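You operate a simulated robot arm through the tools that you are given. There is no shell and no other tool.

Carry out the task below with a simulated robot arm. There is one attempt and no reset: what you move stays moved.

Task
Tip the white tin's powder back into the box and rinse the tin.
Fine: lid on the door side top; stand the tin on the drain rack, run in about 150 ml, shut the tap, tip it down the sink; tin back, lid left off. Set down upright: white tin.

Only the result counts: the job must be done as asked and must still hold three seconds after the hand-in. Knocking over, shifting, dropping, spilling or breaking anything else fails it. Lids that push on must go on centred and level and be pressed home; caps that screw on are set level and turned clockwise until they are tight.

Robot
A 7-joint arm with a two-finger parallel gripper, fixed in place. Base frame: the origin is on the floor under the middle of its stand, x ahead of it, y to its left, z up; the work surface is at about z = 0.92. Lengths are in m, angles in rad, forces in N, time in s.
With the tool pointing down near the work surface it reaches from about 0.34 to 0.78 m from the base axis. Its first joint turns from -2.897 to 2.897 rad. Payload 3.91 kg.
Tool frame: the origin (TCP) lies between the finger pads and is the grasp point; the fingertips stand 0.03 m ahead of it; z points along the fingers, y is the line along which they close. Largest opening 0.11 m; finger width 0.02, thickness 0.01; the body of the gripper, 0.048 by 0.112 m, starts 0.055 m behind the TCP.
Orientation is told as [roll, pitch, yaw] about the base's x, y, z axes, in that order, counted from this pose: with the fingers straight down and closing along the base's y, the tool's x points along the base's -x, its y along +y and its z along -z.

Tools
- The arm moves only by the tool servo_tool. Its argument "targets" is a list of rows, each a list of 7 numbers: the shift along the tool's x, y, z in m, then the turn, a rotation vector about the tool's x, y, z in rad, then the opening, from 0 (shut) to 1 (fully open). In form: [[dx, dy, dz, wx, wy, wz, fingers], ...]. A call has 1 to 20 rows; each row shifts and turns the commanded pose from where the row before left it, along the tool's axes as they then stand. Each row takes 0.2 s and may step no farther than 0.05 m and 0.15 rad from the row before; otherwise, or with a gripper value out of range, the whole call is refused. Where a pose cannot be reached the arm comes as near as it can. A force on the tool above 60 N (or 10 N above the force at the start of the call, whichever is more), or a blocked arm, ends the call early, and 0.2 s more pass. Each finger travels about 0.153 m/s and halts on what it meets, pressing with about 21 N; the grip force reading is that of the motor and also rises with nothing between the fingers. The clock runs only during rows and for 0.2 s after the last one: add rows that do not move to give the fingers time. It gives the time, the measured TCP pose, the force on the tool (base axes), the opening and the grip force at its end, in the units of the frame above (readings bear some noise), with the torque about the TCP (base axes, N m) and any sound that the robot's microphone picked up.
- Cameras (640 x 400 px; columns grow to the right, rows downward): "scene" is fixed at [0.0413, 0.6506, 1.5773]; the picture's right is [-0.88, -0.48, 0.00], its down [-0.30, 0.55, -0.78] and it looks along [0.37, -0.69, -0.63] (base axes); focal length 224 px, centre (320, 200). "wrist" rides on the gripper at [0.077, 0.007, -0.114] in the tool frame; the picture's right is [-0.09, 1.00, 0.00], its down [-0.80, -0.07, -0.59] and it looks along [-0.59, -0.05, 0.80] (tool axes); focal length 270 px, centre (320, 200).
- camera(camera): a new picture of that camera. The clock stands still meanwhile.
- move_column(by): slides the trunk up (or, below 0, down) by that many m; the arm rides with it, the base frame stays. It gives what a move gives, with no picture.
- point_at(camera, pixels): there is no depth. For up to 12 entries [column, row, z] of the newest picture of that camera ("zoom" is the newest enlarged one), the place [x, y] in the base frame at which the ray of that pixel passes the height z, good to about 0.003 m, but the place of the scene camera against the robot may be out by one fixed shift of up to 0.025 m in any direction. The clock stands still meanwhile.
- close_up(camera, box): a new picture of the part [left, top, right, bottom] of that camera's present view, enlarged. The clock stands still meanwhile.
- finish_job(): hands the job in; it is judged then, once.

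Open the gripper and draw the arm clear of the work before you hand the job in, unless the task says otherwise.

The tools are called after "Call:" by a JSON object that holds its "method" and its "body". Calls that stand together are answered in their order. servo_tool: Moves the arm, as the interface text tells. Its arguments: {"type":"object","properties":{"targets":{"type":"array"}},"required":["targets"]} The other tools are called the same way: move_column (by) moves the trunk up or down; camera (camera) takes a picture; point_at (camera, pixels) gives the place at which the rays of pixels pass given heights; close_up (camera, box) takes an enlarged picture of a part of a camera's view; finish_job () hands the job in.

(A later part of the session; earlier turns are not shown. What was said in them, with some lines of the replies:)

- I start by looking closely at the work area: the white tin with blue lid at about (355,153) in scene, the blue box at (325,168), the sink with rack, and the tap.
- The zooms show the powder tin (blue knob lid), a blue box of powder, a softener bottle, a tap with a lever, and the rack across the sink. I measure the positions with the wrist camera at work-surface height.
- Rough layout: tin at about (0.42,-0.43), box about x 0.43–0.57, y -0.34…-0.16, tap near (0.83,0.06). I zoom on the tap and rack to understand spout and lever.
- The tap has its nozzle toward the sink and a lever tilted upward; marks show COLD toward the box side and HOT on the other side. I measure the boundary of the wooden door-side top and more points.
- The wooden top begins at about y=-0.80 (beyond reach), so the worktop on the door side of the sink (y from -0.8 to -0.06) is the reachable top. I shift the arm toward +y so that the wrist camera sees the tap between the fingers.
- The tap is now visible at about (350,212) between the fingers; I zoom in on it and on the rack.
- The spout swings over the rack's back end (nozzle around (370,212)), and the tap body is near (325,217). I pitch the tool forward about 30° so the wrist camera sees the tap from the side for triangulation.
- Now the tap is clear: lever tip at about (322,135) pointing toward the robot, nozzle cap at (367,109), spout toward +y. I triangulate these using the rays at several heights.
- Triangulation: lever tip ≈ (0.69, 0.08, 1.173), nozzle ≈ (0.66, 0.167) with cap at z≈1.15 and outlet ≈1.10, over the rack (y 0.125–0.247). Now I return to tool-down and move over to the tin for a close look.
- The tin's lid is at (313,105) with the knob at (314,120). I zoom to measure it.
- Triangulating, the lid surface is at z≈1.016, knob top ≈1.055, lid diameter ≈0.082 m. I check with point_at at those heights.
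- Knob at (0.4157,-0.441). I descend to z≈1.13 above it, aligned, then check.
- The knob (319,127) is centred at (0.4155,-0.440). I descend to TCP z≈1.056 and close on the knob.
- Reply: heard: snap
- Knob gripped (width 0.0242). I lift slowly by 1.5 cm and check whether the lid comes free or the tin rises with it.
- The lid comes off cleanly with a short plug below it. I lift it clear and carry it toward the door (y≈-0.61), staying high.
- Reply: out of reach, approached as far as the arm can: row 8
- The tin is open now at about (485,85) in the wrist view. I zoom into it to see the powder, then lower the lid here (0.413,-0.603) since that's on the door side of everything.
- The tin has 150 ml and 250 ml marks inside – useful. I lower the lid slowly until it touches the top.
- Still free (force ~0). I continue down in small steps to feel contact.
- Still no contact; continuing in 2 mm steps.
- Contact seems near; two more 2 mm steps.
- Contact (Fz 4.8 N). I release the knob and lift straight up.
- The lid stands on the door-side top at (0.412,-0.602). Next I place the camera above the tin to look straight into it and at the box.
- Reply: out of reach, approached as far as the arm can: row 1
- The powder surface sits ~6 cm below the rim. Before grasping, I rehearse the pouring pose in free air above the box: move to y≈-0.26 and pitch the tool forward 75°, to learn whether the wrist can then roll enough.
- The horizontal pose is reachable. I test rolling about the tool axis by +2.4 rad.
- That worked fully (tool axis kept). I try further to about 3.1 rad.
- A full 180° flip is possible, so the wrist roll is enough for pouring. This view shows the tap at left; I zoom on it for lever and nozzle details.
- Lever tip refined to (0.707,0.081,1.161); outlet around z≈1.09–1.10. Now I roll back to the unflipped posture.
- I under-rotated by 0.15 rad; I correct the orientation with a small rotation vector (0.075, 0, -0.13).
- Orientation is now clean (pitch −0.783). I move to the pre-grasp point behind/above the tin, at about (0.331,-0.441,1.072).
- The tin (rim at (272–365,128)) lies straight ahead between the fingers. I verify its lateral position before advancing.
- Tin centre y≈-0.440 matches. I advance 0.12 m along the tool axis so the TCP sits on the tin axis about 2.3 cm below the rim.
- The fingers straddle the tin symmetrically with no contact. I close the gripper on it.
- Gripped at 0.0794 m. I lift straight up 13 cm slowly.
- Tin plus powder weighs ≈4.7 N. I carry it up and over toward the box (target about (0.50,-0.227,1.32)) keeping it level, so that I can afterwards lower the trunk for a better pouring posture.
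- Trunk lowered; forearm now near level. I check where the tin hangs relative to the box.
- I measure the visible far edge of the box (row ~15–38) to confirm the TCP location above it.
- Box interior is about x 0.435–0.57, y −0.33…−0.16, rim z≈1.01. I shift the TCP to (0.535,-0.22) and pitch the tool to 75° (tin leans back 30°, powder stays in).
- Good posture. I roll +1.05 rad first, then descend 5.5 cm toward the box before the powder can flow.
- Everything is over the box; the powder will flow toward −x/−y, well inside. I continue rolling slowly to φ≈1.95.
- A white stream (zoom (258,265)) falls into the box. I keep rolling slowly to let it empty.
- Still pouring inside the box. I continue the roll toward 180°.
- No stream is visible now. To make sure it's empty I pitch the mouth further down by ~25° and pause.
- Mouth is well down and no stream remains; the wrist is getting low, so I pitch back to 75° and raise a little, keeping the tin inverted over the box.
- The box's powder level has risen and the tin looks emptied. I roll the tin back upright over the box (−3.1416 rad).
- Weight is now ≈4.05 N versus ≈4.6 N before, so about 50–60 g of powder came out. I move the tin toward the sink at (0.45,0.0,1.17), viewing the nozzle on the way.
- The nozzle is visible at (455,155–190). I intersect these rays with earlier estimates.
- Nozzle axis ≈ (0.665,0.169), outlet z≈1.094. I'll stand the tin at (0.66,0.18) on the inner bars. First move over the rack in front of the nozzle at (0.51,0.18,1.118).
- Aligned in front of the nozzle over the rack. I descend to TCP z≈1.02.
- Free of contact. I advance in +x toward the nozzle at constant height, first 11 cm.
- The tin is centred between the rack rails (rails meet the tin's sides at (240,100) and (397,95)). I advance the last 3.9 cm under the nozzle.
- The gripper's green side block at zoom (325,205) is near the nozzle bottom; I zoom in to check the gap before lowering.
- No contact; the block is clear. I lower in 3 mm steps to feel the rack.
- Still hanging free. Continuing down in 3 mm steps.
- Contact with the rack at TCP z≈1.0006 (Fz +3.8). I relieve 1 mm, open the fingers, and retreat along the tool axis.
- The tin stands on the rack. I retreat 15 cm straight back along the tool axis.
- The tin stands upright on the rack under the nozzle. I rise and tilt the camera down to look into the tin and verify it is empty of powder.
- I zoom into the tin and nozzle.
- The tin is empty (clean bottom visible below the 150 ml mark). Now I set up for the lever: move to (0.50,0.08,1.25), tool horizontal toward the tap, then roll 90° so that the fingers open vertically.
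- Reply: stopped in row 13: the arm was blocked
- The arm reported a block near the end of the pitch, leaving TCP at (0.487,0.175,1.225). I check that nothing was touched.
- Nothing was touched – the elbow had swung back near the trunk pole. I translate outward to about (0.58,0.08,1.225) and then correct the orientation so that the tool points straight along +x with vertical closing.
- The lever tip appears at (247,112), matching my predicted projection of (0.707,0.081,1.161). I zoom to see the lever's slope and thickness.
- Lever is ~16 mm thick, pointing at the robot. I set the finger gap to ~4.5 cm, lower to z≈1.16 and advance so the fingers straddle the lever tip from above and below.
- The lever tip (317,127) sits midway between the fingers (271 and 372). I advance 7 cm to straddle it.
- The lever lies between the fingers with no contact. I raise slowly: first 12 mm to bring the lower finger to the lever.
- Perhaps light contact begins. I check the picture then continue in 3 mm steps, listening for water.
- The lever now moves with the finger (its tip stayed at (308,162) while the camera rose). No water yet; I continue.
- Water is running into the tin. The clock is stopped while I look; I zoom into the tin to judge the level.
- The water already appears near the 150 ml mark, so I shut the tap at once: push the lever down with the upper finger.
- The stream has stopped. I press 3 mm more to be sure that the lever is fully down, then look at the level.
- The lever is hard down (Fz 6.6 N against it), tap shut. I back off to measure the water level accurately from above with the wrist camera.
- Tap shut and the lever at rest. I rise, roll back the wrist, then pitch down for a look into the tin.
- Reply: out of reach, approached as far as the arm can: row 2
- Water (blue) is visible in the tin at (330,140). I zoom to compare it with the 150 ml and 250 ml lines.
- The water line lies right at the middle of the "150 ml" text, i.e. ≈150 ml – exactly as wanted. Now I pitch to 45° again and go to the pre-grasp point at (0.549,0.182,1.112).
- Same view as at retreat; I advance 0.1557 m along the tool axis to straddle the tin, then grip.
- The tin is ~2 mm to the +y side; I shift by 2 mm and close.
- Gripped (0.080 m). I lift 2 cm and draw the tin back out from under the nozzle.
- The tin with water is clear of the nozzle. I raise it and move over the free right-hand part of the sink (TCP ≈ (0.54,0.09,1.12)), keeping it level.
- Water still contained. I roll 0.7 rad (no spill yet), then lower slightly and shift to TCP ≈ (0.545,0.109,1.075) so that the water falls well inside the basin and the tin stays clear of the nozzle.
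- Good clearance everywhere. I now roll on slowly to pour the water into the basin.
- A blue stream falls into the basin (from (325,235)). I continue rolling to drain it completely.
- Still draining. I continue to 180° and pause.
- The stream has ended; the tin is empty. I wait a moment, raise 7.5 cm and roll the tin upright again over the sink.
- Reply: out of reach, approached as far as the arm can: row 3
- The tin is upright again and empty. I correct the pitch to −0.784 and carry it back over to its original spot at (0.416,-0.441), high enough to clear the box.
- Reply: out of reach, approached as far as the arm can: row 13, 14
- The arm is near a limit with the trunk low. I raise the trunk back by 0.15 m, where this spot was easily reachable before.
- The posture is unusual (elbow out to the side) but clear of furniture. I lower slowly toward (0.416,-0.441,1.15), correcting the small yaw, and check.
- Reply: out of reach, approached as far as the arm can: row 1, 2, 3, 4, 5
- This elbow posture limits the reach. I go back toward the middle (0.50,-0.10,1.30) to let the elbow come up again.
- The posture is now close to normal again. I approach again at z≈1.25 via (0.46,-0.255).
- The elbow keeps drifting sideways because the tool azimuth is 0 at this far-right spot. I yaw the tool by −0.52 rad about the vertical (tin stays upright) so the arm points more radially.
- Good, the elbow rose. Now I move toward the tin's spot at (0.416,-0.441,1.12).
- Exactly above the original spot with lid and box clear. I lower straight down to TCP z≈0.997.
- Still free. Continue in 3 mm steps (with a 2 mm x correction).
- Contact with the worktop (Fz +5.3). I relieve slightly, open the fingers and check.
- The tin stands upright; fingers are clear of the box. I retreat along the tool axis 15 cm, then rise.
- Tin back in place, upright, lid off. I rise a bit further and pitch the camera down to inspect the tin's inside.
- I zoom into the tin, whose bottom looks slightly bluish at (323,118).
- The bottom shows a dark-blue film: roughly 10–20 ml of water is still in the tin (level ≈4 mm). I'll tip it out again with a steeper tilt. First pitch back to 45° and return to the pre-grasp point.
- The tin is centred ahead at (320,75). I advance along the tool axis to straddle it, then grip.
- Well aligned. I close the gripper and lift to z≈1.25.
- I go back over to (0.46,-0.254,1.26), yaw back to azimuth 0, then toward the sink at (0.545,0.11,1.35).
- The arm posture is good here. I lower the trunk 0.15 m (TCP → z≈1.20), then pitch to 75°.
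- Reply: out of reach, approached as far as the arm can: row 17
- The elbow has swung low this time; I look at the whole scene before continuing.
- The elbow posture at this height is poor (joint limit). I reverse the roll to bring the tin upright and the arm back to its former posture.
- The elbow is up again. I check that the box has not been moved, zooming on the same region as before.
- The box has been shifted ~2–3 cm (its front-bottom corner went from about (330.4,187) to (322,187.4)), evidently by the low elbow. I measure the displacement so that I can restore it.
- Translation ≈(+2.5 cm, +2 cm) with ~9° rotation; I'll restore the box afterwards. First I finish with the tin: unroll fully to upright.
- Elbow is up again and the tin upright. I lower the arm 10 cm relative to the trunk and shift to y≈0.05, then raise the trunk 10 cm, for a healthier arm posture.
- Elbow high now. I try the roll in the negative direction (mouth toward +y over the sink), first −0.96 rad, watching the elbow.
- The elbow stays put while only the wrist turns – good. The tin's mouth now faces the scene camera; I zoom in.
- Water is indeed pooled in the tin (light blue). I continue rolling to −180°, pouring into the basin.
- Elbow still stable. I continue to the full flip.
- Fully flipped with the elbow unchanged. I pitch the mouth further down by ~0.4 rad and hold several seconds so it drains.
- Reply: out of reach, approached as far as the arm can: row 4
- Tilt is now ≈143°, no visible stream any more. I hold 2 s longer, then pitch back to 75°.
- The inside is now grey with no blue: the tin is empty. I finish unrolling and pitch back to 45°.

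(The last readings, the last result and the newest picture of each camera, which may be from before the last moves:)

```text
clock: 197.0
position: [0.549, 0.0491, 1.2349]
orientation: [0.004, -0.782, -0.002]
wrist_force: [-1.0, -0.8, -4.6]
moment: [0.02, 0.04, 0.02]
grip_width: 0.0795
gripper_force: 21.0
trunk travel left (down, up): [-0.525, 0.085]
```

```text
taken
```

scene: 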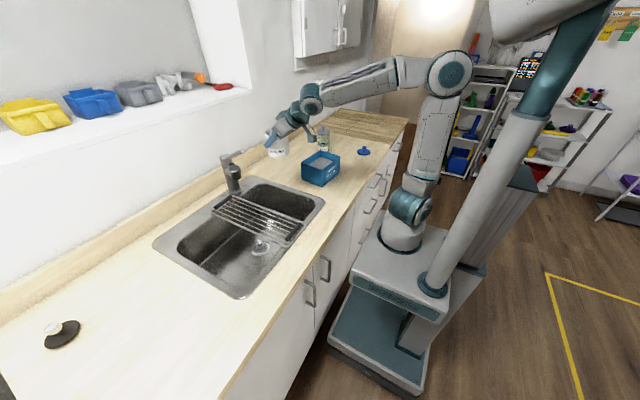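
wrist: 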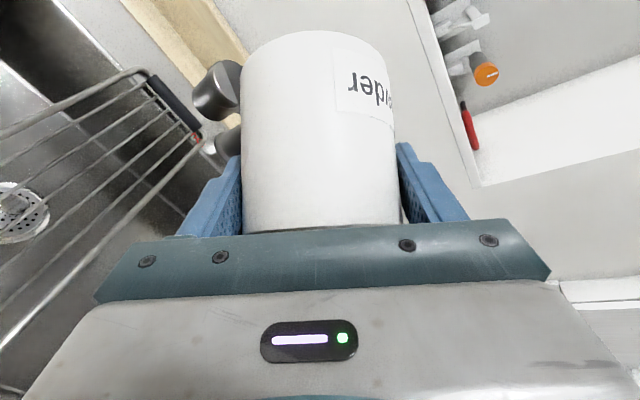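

Posture is good. I raise the trunk to its top setting and carry the tin via (0.46,-0.254,1.26).

Call:
{"method": "move_column", "body": {"by": 0.05}}

Call:
{"method": "servo_tool", "body": {"targets": [[0.0101, -0.0379, -0.0056, 0, 0, 0, 0.2], [0.0101, -0.0379, -0.0056, 0, 0, 0, 0.2], [0.0101, -0.0379, -0.0056, 0, 0, 0, 0.2], [0.0101, -0.0379, -0.0056, 0, 0, 0, 0.2], [0.0101, -0.0379, -0.0056, 0, 0, 0, 0.2], [0.0101, -0.0379, -0.0056, 0, 0, 0, 0.2], [0.0101, -0.0379, -0.0056, 0, 0, 0, 0.2], [0.0101, -0.0379, -0.0056, 0, 0, 0, 0.2], [0, 0, 0, 0.0916, 0, 0.0922, 0.2], [0, 0, 0, 0.0916, 0, 0.0922, 0.2], [0, 0, 0, 0.0916, 0, 0.0922, 0.2], [0, 0, 0, 0.0916, 0, 0.0922, 0.2], [0, 0, 0, 0, 0, 0, 0.2]]}}

Call:
{"method": "camera", "body": {"camera": "scene"}}

```text
clock: 197.9
position: [0.5491, 0.0502, 1.2839]
orientation: [0.003, -0.783, -0.002]
wrist_force: [-0.1, -0.3, -3.8]
moment: [-0.01, 0.05, -0.04]
grip_width: 0.0796
gripper_force: 20.5
trunk travel left (down, up): [-0.575, 0.035]
```

```text
clock: 200.7
position: [0.4609, -0.2548, 1.258]
orientation: [0.007, -0.783, -0.523]
wrist_force: [-0.5, 0.5, -3.8]
moment: [0.01, -0.01, -0.02]
grip_width: 0.0796
gripper_force: 20.7
trunk travel left (down, up): [-0.575, 0.035]
```

```text
taken
```

scene: 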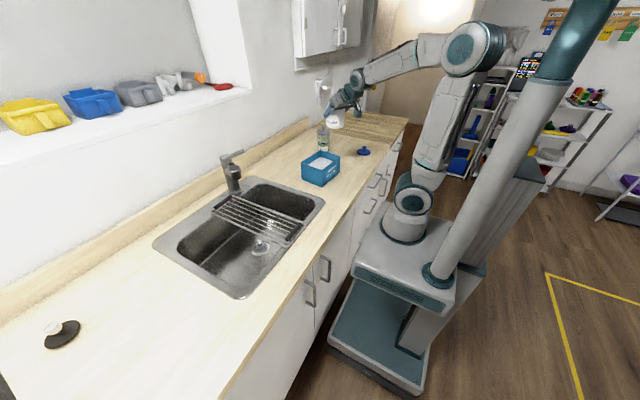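

Good. I move above the tin's spot at z≈1.12.

Call:
{"method": "servo_tool", "body": {"targets": [[0.0099, -0.0306, 0.0227, 0, 0, 0, 0.2], [0.0099, -0.0306, 0.0227, 0, 0, 0, 0.2], [0.0099, -0.0306, 0.0227, 0, 0, 0, 0.2], [0.0099, -0.0306, 0.0227, 0, 0, 0, 0.2], [0.0099, -0.0306, 0.0227, 0, 0, 0, 0.2], [0.0099, -0.0306, 0.0227, 0, 0, 0, 0.2], [0, 0, 0, 0, 0, 0, 0.2]]}}

Call:
{"method": "close_up", "body": {"camera": "scene", "box": [300, 110, 400, 190]}}

```text
clock: 202.3
position: [0.4163, -0.4401, 1.1191]
orientation: [0.006, -0.781, -0.522]
wrist_force: [-0.2, -0.9, -3.6]
moment: [0.0, 0.05, 0.0]
grip_width: 0.0795
gripper_force: 20.7
trunk travel left (down, up): [-0.575, 0.035]
```

```text
5.00 times, centred on (350, 150) of scene
```

zoom: 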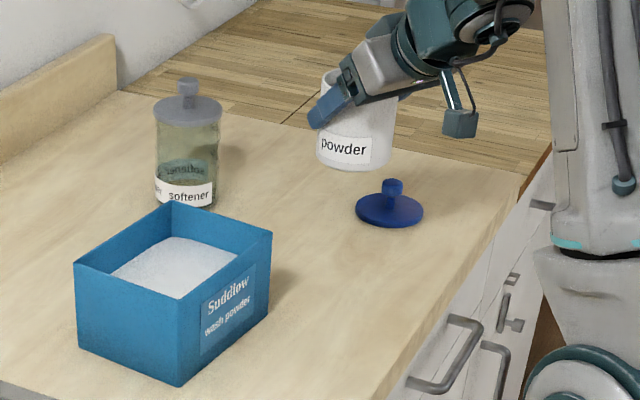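

I lower the tin straight down to just above the surface.

Call:
{"method": "servo_tool", "body": {"targets": [[0.03, 0, 0.0301, 0, 0, 0, 0.2], [0.03, 0, 0.0301, 0, 0, 0, 0.2], [0.03, 0, 0.0301, 0, 0, 0, 0.2], [0, 0, 0, 0, 0, 0, 0.2]]}}

Call:
{"method": "servo_tool", "body": {"targets": [[0.0014, 0, 0.0014, 0, 0, 0, 0.2], [0, 0, 0, 0, 0, 0, 0.2]]}}

Call:
{"method": "servo_tool", "body": {"targets": [[0.0014, 0, 0.0014, 0, 0, 0, 0.2], [0, 0, 0, 0, 0, 0, 0.2]]}}

```text
clock: 203.3
position: [0.4156, -0.4388, 0.9936]
orientation: [0.006, -0.785, -0.523]
wrist_force: [0.5, -0.1, -3.8]
moment: [-0.01, -0.03, -0.02]
grip_width: 0.0797
gripper_force: 20.7
trunk travel left (down, up): [-0.575, 0.035]
```

```text
clock: 203.9
position: [0.4144, -0.4391, 0.9903]
orientation: [0.004, -0.781, -0.524]
wrist_force: [-0.2, 0.2, -4.7]
moment: [-0.02, -0.02, 0.04]
grip_width: 0.0796
gripper_force: 21.3
trunk travel left (down, up): [-0.575, 0.035]
```

```text
clock: 204.5
position: [0.4156, -0.4405, 0.9887]
orientation: [0.005, -0.784, -0.523]
wrist_force: [-0.6, -0.2, -4.2]
moment: [-0.01, -0.04, -0.02]
grip_width: 0.0795
gripper_force: 20.9
trunk travel left (down, up): [-0.575, 0.035]
```

Call:
{"method": "servo_tool", "body": {"targets": [[0.0014, 0, 0.0014, 0, 0, 0, 0.2], [0, 0, 0, 0, 0, 0, 0.2]]}}

Call:
{"method": "servo_tool", "body": {"targets": [[0.0014, 0, 0.0014, 0, 0, 0, 0.2], [0, 0, 0, 0, 0, 0, 0.2]]}}

```text
clock: 205.1
position: [0.4162, -0.4402, 0.9861]
orientation: [0.006, -0.782, -0.523]
wrist_force: [0.0, 0.1, -3.9]
moment: [0.02, 0.02, 0.01]
grip_width: 0.0797
gripper_force: 20.5
trunk travel left (down, up): [-0.575, 0.035]
```

```text
clock: 205.7
position: [0.415, -0.4397, 0.9838]
orientation: [0.005, -0.784, -0.524]
wrist_force: [-0.3, 0.4, 1.4]
moment: [-0.24, -0.01, -0.01]
grip_width: 0.0797
gripper_force: 20.9
trunk travel left (down, up): [-0.575, 0.035]
```

Contact felt (Fz +1.4). I open and retreat along the tool axis.

Call:
{"method": "servo_tool", "body": {"targets": [[0, 0, 0, 0, 0, 0, 0.3], [0, 0, 0, 0, 0, 0, 0.8], [0, 0, 0, 0, 0, 0, 1], [0, 0, 0, 0, 0, 0, 1], [0, 0, -0.02, 0, 0, 0, 1], [0, 0, -0.03, 0, 0, 0, 1], [0, 0, -0.035, 0, 0, 0, 1], [0, 0, -0.035, 0, 0, 0, 1], [0, 0, -0.035, 0, 0, 0, 1], [0, 0, 0, 0, 0, 0, 1]]}}

Call:
{"method": "servo_tool", "body": {"targets": [[-0.02, 0, -0.02, 0, 0.12, 0, 1], [-0.02, 0, -0.025, 0, 0.12, 0, 1], [-0.015, 0, -0.03, 0, 0.12, 0, 1], [-0.015, 0, -0.03, 0, 0.12, 0, 1], [-0.01, 0, -0.03, 0, 0.12, 0, 1], [0, 0, -0.04, 0, 0.12, 0, 1], [0, 0, -0.03, 0, 0.06, 0, 1], [0, 0, 0, 0, 0, 0, 1]]}}

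Call:
{"method": "camera", "body": {"camera": "wrist"}}

Call:
{"method": "close_up", "body": {"camera": "scene", "box": [300, 110, 400, 190]}}

```text
clock: 207.9
position: [0.3208, -0.3855, 1.0946]
orientation: [0.003, -0.782, -0.523]
wrist_force: [-0.3, 0.7, 0.1]
moment: [0.02, -0.03, -0.02]
grip_width: 0.11
gripper_force: 0.1
trunk travel left (down, up): [-0.575, 0.035]
```

```text
clock: 209.7
position: [0.3119, -0.3815, 1.3232]
orientation: [0.001, -0.001, -0.519]
wrist_force: [0.0, -0.1, 0.8]
moment: [-0.02, 0.02, 0.01]
grip_width: 0.1101
gripper_force: 0.2
trunk travel left (down, up): [-0.575, 0.035]
```

```text
taken
```

wrist: 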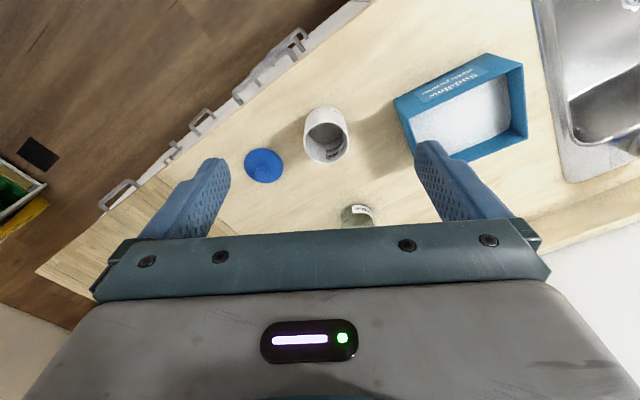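

```text
5.00 times, centred on (350, 150) of scene
```

zoom: 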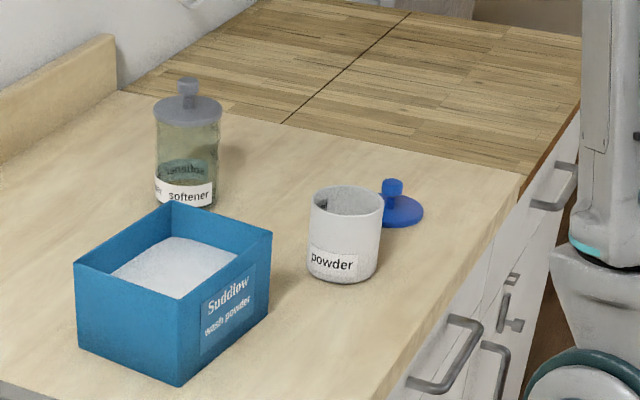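

The tin is back upright at its spot. Now I compute the box's displacement from its original pixel corners in the fixed scene camera.

Call:
{"method": "camera", "body": {"camera": "scene"}}

Call:
{"method": "point_at", "body": {"camera": "scene", "pixels": [[307.6, 164.4, 1.01], [322.6, 150.6, 1.01], [344.6, 155.6, 1.01], [330.4, 187, 0.92], [344, 173, 0.92], [308, 180.4, 0.92], [301, 162.6, 1.01], [320.4, 150.2, 1.01], [340.4, 156, 1.01], [322, 187.4, 0.92], [339.6, 173, 0.92], [302, 179, 0.92]]}}

Call:
{"method": "close_up", "body": {"camera": "wrist", "box": [380, 40, 540, 170]}}

```text
taken
```

scene: 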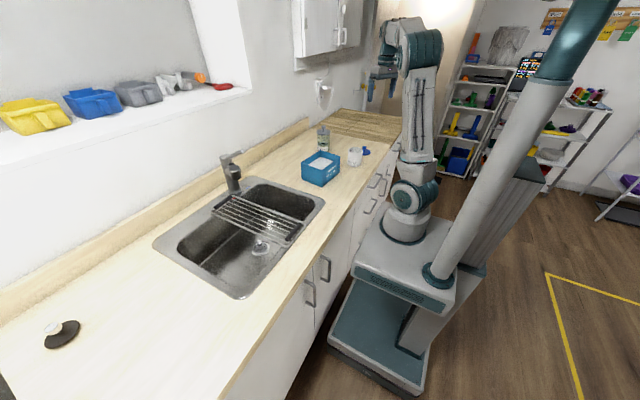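

```text
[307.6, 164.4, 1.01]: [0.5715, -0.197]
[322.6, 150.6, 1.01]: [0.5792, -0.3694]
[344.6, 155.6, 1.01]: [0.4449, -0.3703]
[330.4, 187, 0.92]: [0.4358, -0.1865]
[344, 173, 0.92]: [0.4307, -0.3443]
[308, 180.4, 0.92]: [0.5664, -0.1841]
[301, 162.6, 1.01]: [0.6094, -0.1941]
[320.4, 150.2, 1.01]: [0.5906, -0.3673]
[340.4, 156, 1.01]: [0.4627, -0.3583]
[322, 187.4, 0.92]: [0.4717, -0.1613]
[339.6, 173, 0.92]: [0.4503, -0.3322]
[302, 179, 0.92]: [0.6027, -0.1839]
```

```text
3.08 times, centred on (460, 105) of wrist
```

zoom: 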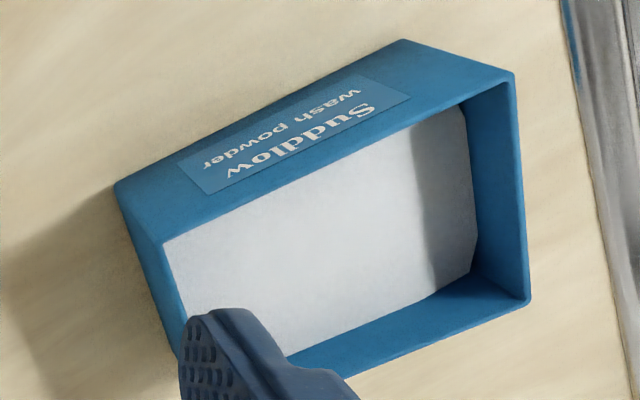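

The box needs about (−2.6 cm, −0.9 cm) and +0.11 rad to be restored. I measure its present corners with the accurate wrist camera.

Call:
{"method": "point_at", "body": {"camera": "wrist", "pixels": [[409, 118, 1.01], [521.7, 64.4, 1.01], [527.5, 137.5, 1.01], [394.4, 101.1, 0.92], [486.6, 53.1, 0.92]]}}

```text
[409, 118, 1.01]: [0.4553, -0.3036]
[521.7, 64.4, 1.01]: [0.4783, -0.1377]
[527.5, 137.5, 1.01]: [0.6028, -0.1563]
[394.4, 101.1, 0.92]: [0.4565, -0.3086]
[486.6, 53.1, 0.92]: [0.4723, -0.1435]
```

Box now: centre ≈ (0.529,-0.2315), rotated −7°. Original centre ≈ (0.503,-0.2415), unrotated. I'll grip the middle of its +y wall (≈(0.54,-0.148)) from above and slide it back. First move above it with matching yaw.

Call:
{"method": "servo_tool", "body": {"targets": [[-0.0103, 0.0394, 0.015, 0, 0, 0, 1], [-0.0103, 0.0394, 0.015, 0, 0, 0, 1], [-0.0103, 0.0394, 0.015, 0, 0, 0, 1], [-0.0103, 0.0394, 0.015, 0, 0, 0, 1], [-0.0103, 0.0394, 0.015, 0, 0, 0, 1], [-0.0103, 0.0394, 0.015, 0, 0, 0, 1], [-0.0103, 0.0394, 0.015, 0, 0, 0, 1], [-0.0103, 0.0394, 0.015, 0, 0, 0, 1], [0, 0, 0, 0, 0, -0.1313, 1], [0, 0, 0, 0, 0, -0.1313, 1], [0, 0, 0, 0, 0, -0.1313, 1], [0, 0, 0, 0, 0, 0, 1]]}}

Call:
{"method": "camera", "body": {"camera": "wrist"}}

Call:
{"method": "camera", "body": {"camera": "scene"}}

```text
clock: 212.3
position: [0.5403, -0.1476, 1.2035]
orientation: [0.002, -0.006, -0.124]
wrist_force: [0.5, -0.8, 0.4]
moment: [0.0, 0.02, -0.01]
grip_width: 0.1098
gripper_force: 0.1
trunk travel left (down, up): [-0.575, 0.035]
```

```text
taken
```

wrist: 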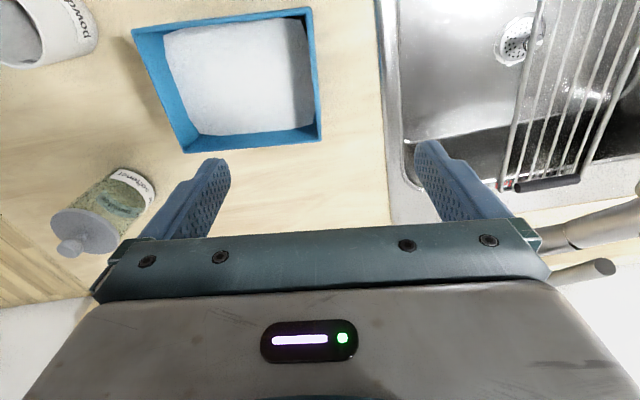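

```text
taken
```

scene: 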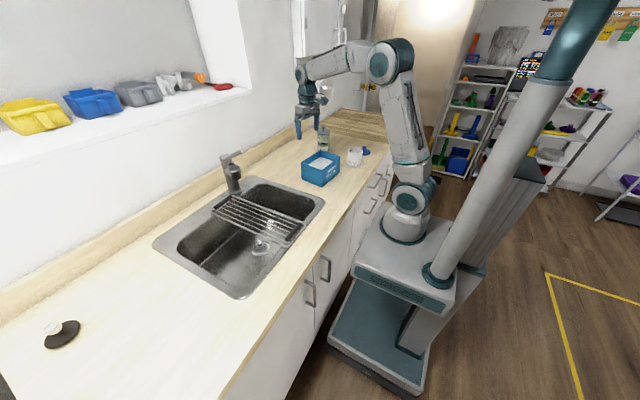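

I zoom for precise rim corners from this overhead view.

Call:
{"method": "close_up", "body": {"camera": "wrist", "box": [120, 0, 340, 160]}}

```text
2.50 times, centred on (230, 80) of wrist
```

zoom: 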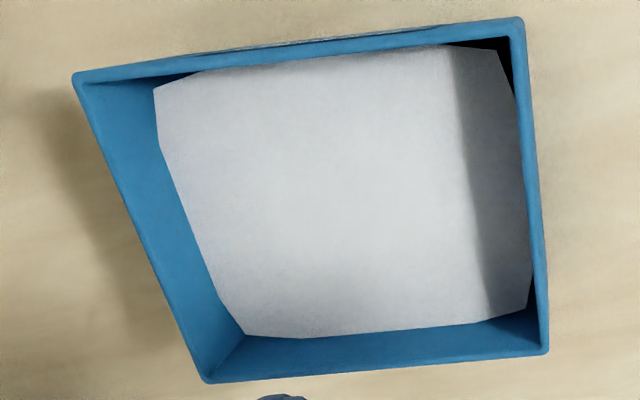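

Call:
{"method": "point_at", "body": {"camera": "wrist", "pixels": [[131.2, 30.4, 1.01], [310, 7.2, 1.01], [321.2, 140.8, 1.01], [184, 153.2, 1.01], [131.2, 30.4, 1.0], [310, 7.2, 1.0], [321.2, 140.8, 1.0], [184, 153.2, 1.0]]}}

```text
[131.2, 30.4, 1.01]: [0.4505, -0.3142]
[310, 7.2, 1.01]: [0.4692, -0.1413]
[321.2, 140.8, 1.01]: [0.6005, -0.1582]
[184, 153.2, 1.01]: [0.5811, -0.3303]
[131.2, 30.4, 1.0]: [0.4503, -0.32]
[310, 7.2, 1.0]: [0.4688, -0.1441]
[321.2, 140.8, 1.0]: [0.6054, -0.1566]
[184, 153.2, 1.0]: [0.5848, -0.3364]
```

Rectangle is consistent (0.173×0.132 m, centre (0.5253,-0.236), −6.8°). I align over the +y wall's mid-point (0.535,-0.152), set a 4 cm finger gap and descend to z≈1.06 to check.

Call:
{"method": "servo_tool", "body": {"targets": [[0.0047, -0.005, 0.03, 0, 0.005, 0, 0.6], [0, 0, 0.037, 0, 0, 0, 0.36], [0, 0, 0.037, 0, 0, 0, 0.36], [0, 0, 0.037, 0, 0, 0, 0.36], [0, 0, 0, 0, 0, 0, 0.36]]}}

Call:
{"method": "camera", "body": {"camera": "wrist"}}

Call:
{"method": "close_up", "body": {"camera": "scene", "box": [280, 110, 360, 190]}}

```text
clock: 213.5
position: [0.5364, -0.1534, 1.0641]
orientation: [0.003, 0.0, -0.127]
wrist_force: [-0.6, -0.1, 0.4]
moment: [0.0, 0.03, -0.04]
grip_width: 0.0397
gripper_force: 0.0
trunk travel left (down, up): [-0.575, 0.035]
```

```text
taken
```

wrist: 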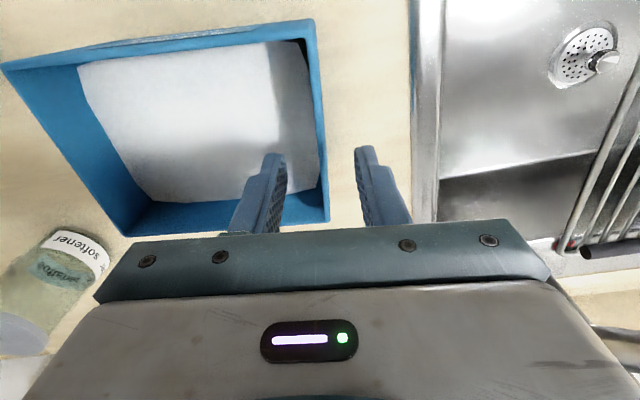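

```text
5.00 times, centred on (320, 150) of scene
```

zoom: 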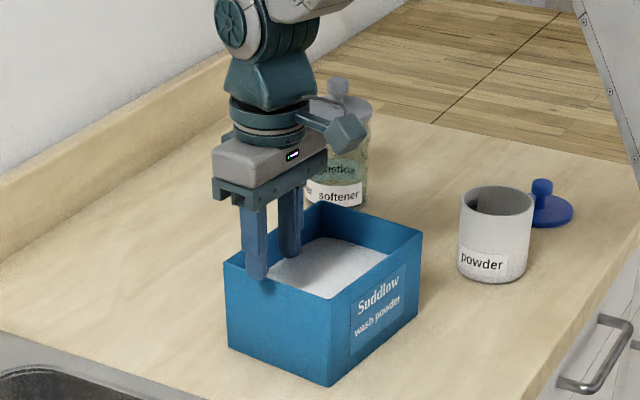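

The wall lies centred between the fingers (wall ≈322, fingers 275/365). I descend to z≈1.018 and close gently.

Call:
{"method": "servo_tool", "body": {"targets": [[0, 0, 0.02, 0, 0, 0, 0.36], [0, 0, 0.015, 0, 0, 0, 0.36], [0, 0, 0.011, 0, 0, 0, 0.36], [0, 0, 0, 0, 0, 0, 0.36]]}}

Call:
{"method": "servo_tool", "body": {"targets": [[0, 0, 0, 0, 0, 0, 0.25], [0, 0, 0, 0, 0, 0, 0.15], [0, 0, 0, 0, 0, 0, 0.08], [0, 0, 0, 0, 0, 0, 0], [0, 0, 0, 0, 0, 0, 0], [0, 0, 0, 0, 0, 0, 0]]}}

Call:
{"method": "close_up", "body": {"camera": "scene", "box": [300, 110, 400, 190]}}

```text
clock: 214.5
position: [0.5356, -0.1516, 1.017]
orientation: [0.003, 0.002, -0.125]
wrist_force: [-0.3, 0.0, -0.1]
moment: [0.0, 0.0, -0.01]
grip_width: 0.0397
gripper_force: 0.1
trunk travel left (down, up): [-0.575, 0.035]
```

```text
clock: 215.9
position: [0.5353, -0.1526, 1.0175]
orientation: [0.001, 0.002, -0.125]
wrist_force: [1.1, -0.4, 0.7]
moment: [-0.25, 0.12, 0.24]
grip_width: 0.0037
gripper_force: 21.4
trunk travel left (down, up): [-0.575, 0.035]
```

```text
5.00 times, centred on (350, 150) of scene
```

zoom: 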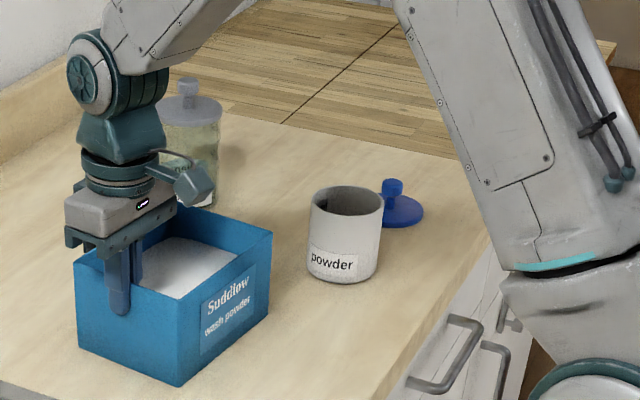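

Wall gripped (3.7 mm). I slide the box back slowly, half of the correction first.

Call:
{"method": "servo_tool", "body": {"targets": [[0.0045, -0.0015, 0, 0, 0, -0.0143, 0], [0.0045, -0.0015, 0, 0, 0, -0.0143, 0], [0.0045, -0.0014, 0, 0, 0, -0.0143, 0], [0.0045, -0.0014, 0, 0, 0, -0.0143, 0], [0, 0, 0, 0, 0, 0, 0]]}}

Call:
{"method": "close_up", "body": {"camera": "scene", "box": [300, 110, 400, 190]}}

```text
clock: 217.1
position: [0.517, -0.1556, 1.0164]
orientation: [0.001, 0.0, -0.069]
wrist_force: [1.8, 0.8, 3.8]
moment: [-0.23, 0.01, 0.04]
grip_width: 0.0038
gripper_force: 21.0
trunk travel left (down, up): [-0.575, 0.035]
```

```text
5.00 times, centred on (350, 150) of scene
```

zoom: 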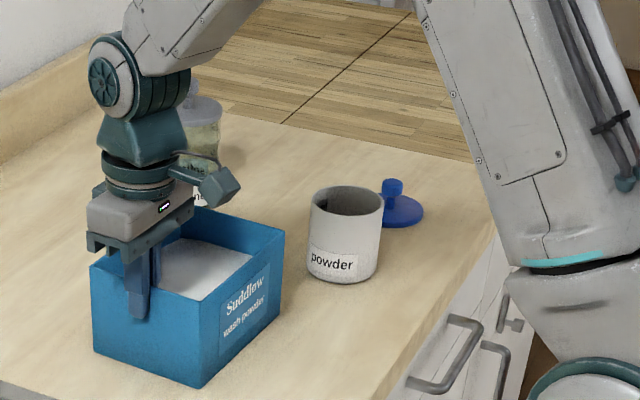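

Halfway: left corner (90,267), front-bottom (202,388), right (284,230), on track to the originals (108,272), (222,385), (293,228). I do the second half.

Call:
{"method": "servo_tool", "body": {"targets": [[0.0046, -0.0012, 0, 0, 0, -0.0143, 0], [0.0046, -0.0012, 0, 0, 0, -0.0143, 0], [0.0046, -0.0011, 0, 0, 0, -0.0143, 0], [0.0046, -0.0011, 0, 0, 0, -0.0143, 0], [0, 0, 0, 0, 0, 0, 0]]}}

Call:
{"method": "close_up", "body": {"camera": "scene", "box": [300, 110, 400, 190]}}

```text
clock: 218.3
position: [0.4985, -0.1591, 1.0183]
orientation: [0.001, 0.001, -0.01]
wrist_force: [2.2, 2.3, 5.5]
moment: [-0.28, -0.27, 0.09]
grip_width: 0.004
gripper_force: 21.1
trunk travel left (down, up): [-0.575, 0.035]
```

```text
5.00 times, centred on (350, 150) of scene
```

zoom: 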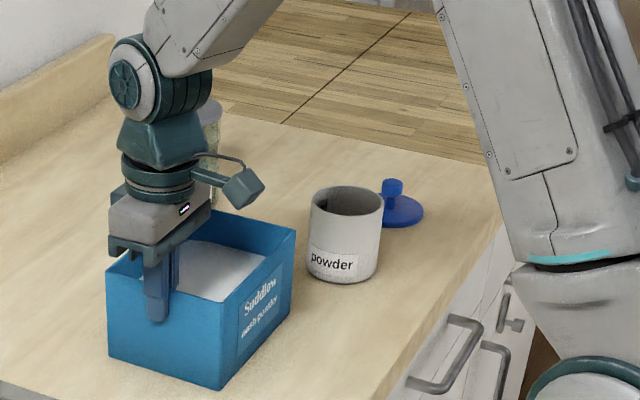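

Close to the original. I take the same zoom as in my very first picture for a direct comparison.

Call:
{"method": "close_up", "body": {"camera": "scene", "box": [270, 90, 430, 190]}}

Call:
{"method": "close_up", "body": {"camera": "scene", "box": [300, 120, 380, 190]}}

```text
4.00 times, centred on (350, 140) of scene
```

zoom: 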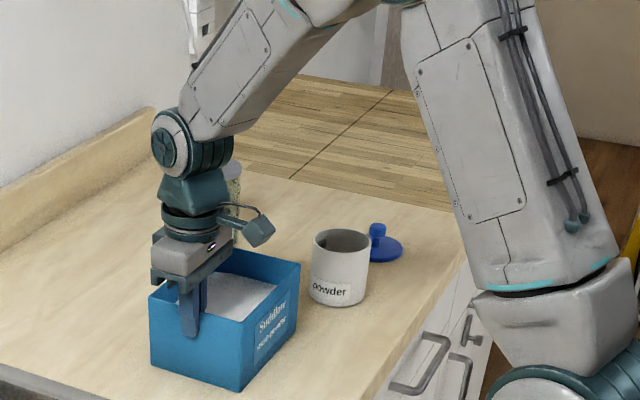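

```text
5.71 times, centred on (340, 155) of scene
```

zoom: 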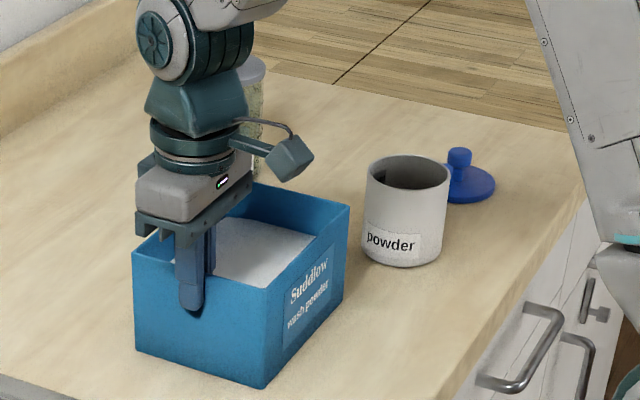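

All corners agree with the original picture to within ~0.5–0.7 px (≈3 mm). I release the wall and rise straight up.

Call:
{"method": "servo_tool", "body": {"targets": [[0, 0, 0, 0, 0, 0, 0.15], [0, 0, 0, 0, 0, 0, 0.36], [0, 0, 0, 0, 0, 0, 0.36], [0, 0, -0.02, 0, 0, 0, 0.36], [0, 0, -0.04, 0, 0, 0, 0.36], [0, 0, -0.045, 0, 0, 0, 0.36], [0, 0, -0.045, 0, 0, 0, 0.6], [0, 0, -0.045, 0, 0, 0, 1], [0, 0, 0, 0, 0, 0, 1]]}}

Call:
{"method": "close_up", "body": {"camera": "scene", "box": [300, 120, 380, 190]}}

Call:
{"method": "camera", "body": {"camera": "wrist"}}

```text
clock: 220.3
position: [0.4996, -0.1594, 1.2129]
orientation: [0.004, 0.003, -0.011]
wrist_force: [0.4, -0.3, -0.8]
moment: [-0.01, 0.02, -0.01]
grip_width: 0.1098
gripper_force: 0.0
trunk travel left (down, up): [-0.575, 0.035]
```

```text
5.71 times, centred on (340, 155) of scene
```

zoom: 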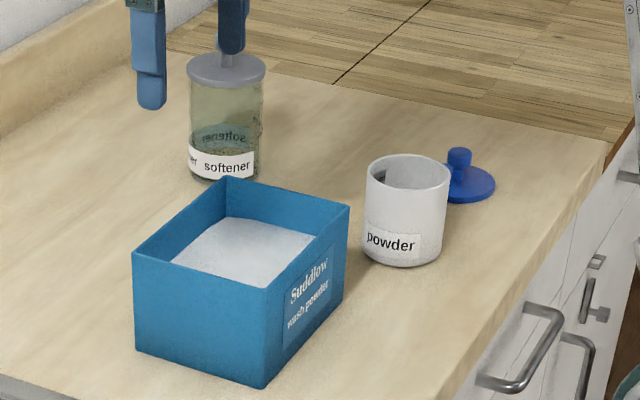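

```text
taken
```

wrist: 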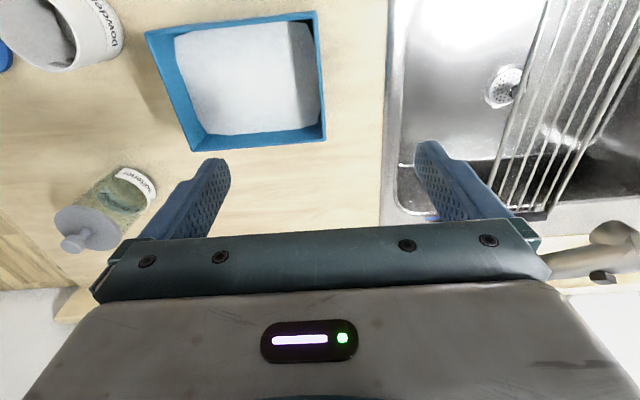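

I measure the restored box's corners with the wrist camera from nearly the same viewpoint as before.

Call:
{"method": "close_up", "body": {"camera": "wrist", "box": [120, 0, 340, 160]}}

```text
2.50 times, centred on (230, 80) of wrist
```

zoom: 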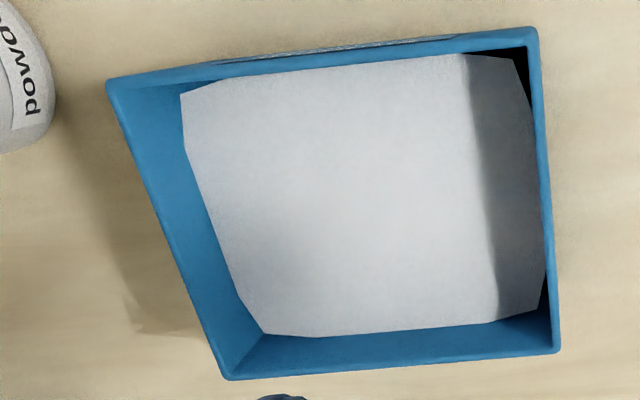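

Call:
{"method": "point_at", "body": {"camera": "wrist", "pixels": [[144.8, 32, 1.01], [316, 11.2, 1.01], [326, 140, 1.01], [193.2, 152, 1.01]]}}

Call:
{"method": "point_at", "body": {"camera": "scene", "pixels": [[307.1, 164.3, 1.01], [323.4, 151, 1.01], [345.0, 155.9, 1.01], [330.2, 187.8, 0.92], [343.9, 171.1, 0.92], [307.8, 181.3, 0.92]]}}

```text
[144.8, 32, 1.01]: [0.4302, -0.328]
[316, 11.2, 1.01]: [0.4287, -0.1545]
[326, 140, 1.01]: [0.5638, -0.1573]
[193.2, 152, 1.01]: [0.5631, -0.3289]
```

```text
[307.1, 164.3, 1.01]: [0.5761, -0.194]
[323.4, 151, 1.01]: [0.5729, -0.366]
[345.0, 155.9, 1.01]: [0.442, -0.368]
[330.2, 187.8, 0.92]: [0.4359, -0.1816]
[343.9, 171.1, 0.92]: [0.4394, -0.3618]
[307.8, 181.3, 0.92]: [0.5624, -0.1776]
```

The box is back to within ~4 mm / <1° of its original pose. Now I move over the tin to verify that it's empty and everything else is in place.

Call:
{"method": "servo_tool", "body": {"targets": [[0.0057, -0.04, -0.005, 0, 0, 0, 1], [0.0057, -0.04, -0.005, 0, 0, 0, 1], [0.0057, -0.04, -0.005, 0, 0, 0, 1], [0.0057, -0.04, -0.005, 0, 0, 0, 1], [0.0057, -0.04, -0.005, 0, 0, 0, 1], [0.0057, -0.04, -0.005, 0, 0, 0, 1], [0.0057, -0.04, -0.005, 0, 0, 0, 1], [0, 0, 0, 0, 0, 0, 1]]}}

Call:
{"method": "camera", "body": {"camera": "wrist"}}

Call:
{"method": "camera", "body": {"camera": "scene"}}

```text
clock: 222.1
position: [0.4571, -0.44, 1.2472]
orientation: [0.004, 0.002, -0.009]
wrist_force: [-0.3, -0.4, -0.3]
moment: [-0.03, 0.03, 0.0]
grip_width: 0.11
gripper_force: 0.1
trunk travel left (down, up): [-0.575, 0.035]
```

```text
taken
```

wrist: 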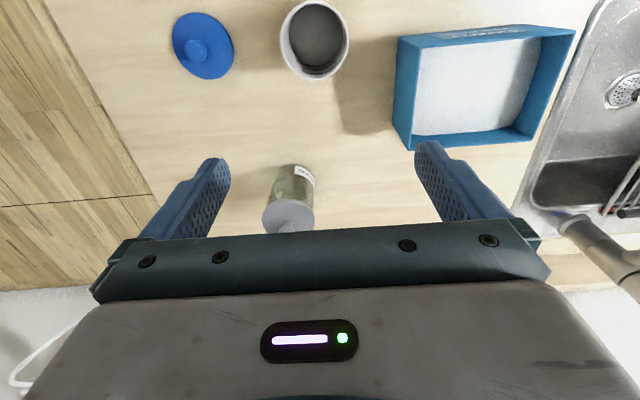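

```text
taken
```

scene: 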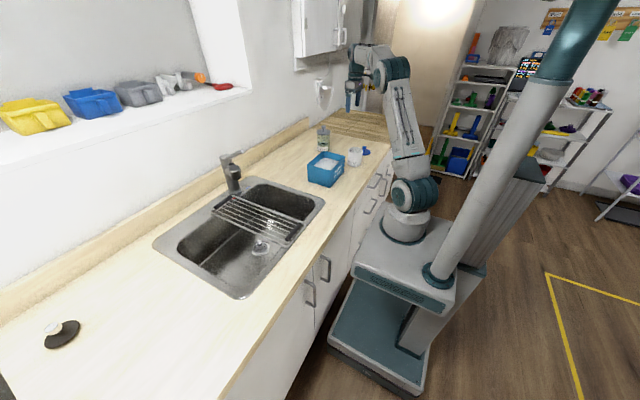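

I zoom into the tin, then match the earlier overhead pose (0.4612,-0.4458,1.2183) to compare box and tin positions directly.

Call:
{"method": "close_up", "body": {"camera": "wrist", "box": [275, 0, 355, 85]}}

Call:
{"method": "servo_tool", "body": {"targets": [[-0.0041, -0.0058, 0.0289, -0.004, 0, -0.009, 1], [0, 0, 0, 0, 0, 0, 1]]}}

Call:
{"method": "camera", "body": {"camera": "wrist"}}

```text
4.71 times, centred on (315, 42) of wrist
```

zoom: 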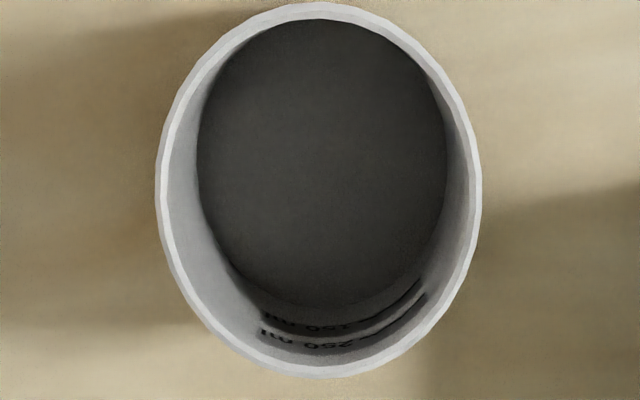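

```text
clock: 222.7
position: [0.46, -0.4461, 1.2181]
orientation: [0.007, 0.002, -0.003]
wrist_force: [0.1, 0.2, -0.3]
moment: [-0.01, -0.02, 0.01]
grip_width: 0.1101
gripper_force: 0.1
trunk travel left (down, up): [-0.575, 0.035]
```

```text
taken
```

wrist: 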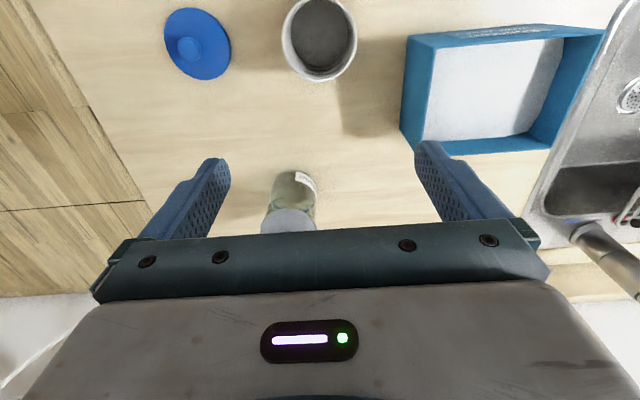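

The tin is dry inside, and tin, lid, softener and box all match the earlier view within a few mm. Last, I check the tap, rack and sink, and withdraw the arm upward.

Call:
{"method": "servo_tool", "body": {"targets": [[0.01, 0.02, -0.04, 0, 0, 0, 1], [0.01, 0.04, -0.04, 0, 0, 0, 1], [0.01, 0.04, -0.03, 0, 0, 0, 1], [0.01, 0.04, -0.03, 0, 0, 0, 1], [0.01, 0.04, -0.02, 0, 0, 0, 1], [0.01, 0.04, -0.01, 0, 0, 0, 1], [0, 0.04, 0, 0, 0, 0, 1], [0, 0, 0, 0, 0, 0, 1]]}}

Call:
{"method": "camera", "body": {"camera": "scene"}}

Call:
{"method": "close_up", "body": {"camera": "scene", "box": [140, 130, 340, 310]}}

Call:
{"method": "close_up", "body": {"camera": "scene", "box": [270, 90, 430, 190]}}

```text
refused: row 2 steps farther than a row can; nothing moved
```

```text
taken
```

scene: 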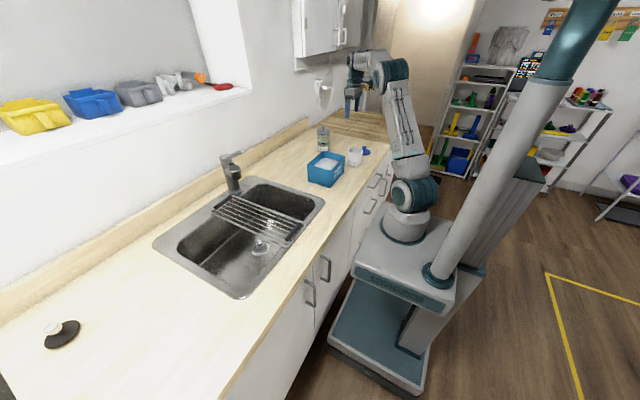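

```text
2.22 times, centred on (240, 220) of scene
```

zoom: 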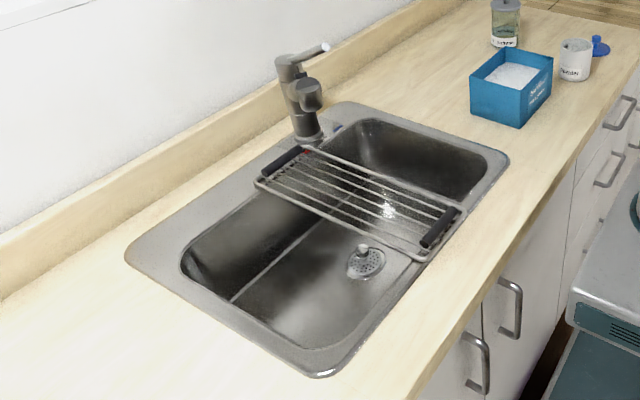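

```text
4.00 times, centred on (350, 140) of scene
```

zoom: 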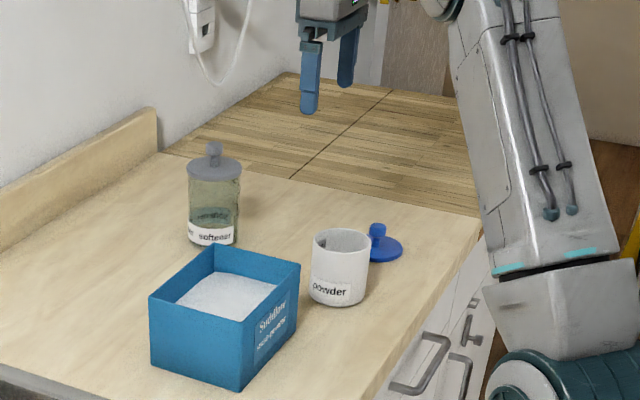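

Everything matches the initial layout: tap lever down, rack unmoved, box within a few mm, tin upright, lid on the door-side top. I withdraw the arm upward toward its start pose (smaller steps).

Call:
{"method": "servo_tool", "body": {"targets": [[0.005, 0.02, -0.035, 0, 0, 0, 1], [0.008, 0.03, -0.03, 0, 0, 0, 1], [0.008, 0.035, -0.025, 0, 0, 0, 1], [0.01, 0.035, -0.02, 0, 0, 0, 1], [0.01, 0.04, -0.015, 0, 0, 0, 1], [0.01, 0.04, -0.01, 0, 0, 0, 1], [0.005, 0.04, 0, 0, 0, 0, 1], [0, 0, 0, 0, 0, 0, 1]]}}

Call:
{"method": "camera", "body": {"camera": "scene"}}

Call:
{"method": "camera", "body": {"camera": "wrist"}}

```text
clock: 224.5
position: [0.4052, -0.2067, 1.3527]
orientation: [0.008, 0.002, -0.001]
wrist_force: [0.2, -0.5, 0.1]
moment: [0.01, 0.01, 0.0]
grip_width: 0.11
gripper_force: 0.0
trunk travel left (down, up): [-0.575, 0.035]
```

```text
taken
```

scene: 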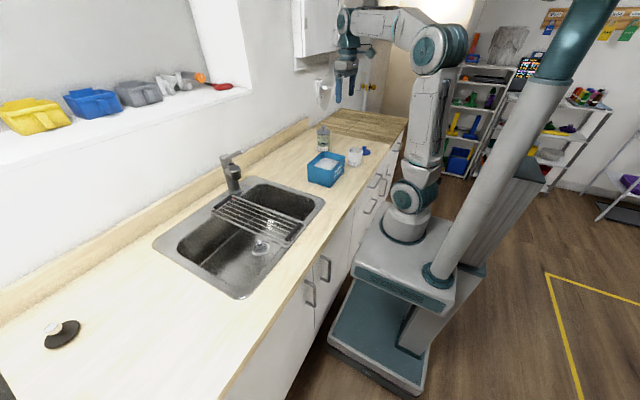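

```text
taken
```

wrist: 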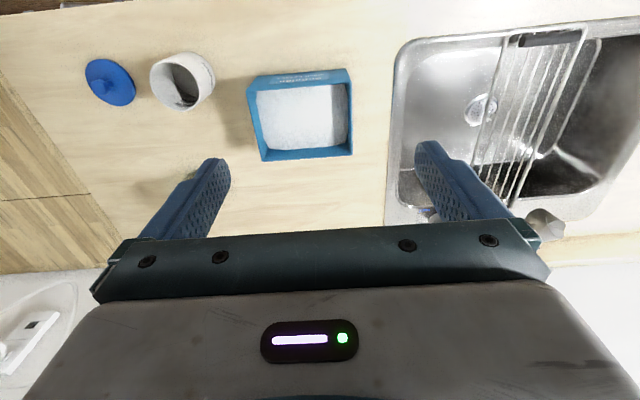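

I go to the exact start pose to compare the final picture with the very first wrist picture.

Call:
{"method": "servo_tool", "body": {"targets": [[0.0069, 0.0228, -0.0284, 0.004, 0, 0, 1], [0.0069, 0.0228, -0.0284, 0.004, 0, 0, 1], [0.0069, 0.0229, -0.0285, 0, 0, 0, 1], [0, 0, 0, 0, 0, 0, 1]]}}

Call:
{"method": "close_up", "body": {"camera": "wrist", "box": [100, 30, 360, 230]}}

```text
clock: 225.5
position: [0.3845, -0.1372, 1.439]
orientation: [-0.002, 0.002, -0.002]
wrist_force: [0.2, -0.1, 0.6]
moment: [0.0, 0.01, 0.0]
grip_width: 0.1098
gripper_force: 0.1
trunk travel left (down, up): [-0.575, 0.035]
```

```text
2.00 times, centred on (230, 130) of wrist
```

zoom: 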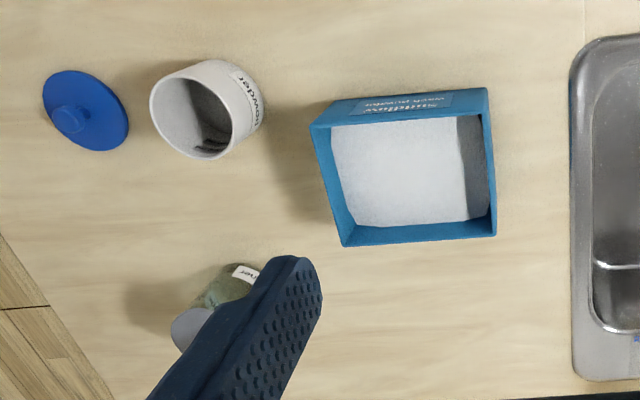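

The final view matches the first one to within a few millimetres: tin upright and open at its place, lid on the door-side top, box refilled and back in place, rack and tap untouched and shut, gripper open and clear. I hand the job in.

Call:
{"method": "finish_job", "body": {}}

```text
The job is handed in.
```

I emptied the white tin's powder back into the box and rinsed the tin. It now stands upright at its original spot with the lid off. The job is handed in.

- **Box knocked:** while I was tipping the tin out again, the arm's elbow pushed the powder box about 3 cm and turned it roughly 7°. I gripped its wall and slid it back to within about 5 mm and 2° of where it started. None of its contents spilled that I could see.
- **Powder:** I saw it stream into the box, and the bottom of the tin was clear afterwards.
- **Lid:** it is on the light worktop, on the door side of the tin. I took that as the "door side top", because the wooden top beyond it is out of the arm's reach.
- **Water:** I filled the tin on the rack to the middle of its 150 ml mark, then pressed the tap lever fully shut.
- **Tipping out:** the first tip into the sink left roughly 10–20 ml behind, so I did it again at a steeper angle. The tin looked dry inside in the last check.

In the final pictures the softener, rack and tap looked unmoved. The gripper is open and clear of the work.
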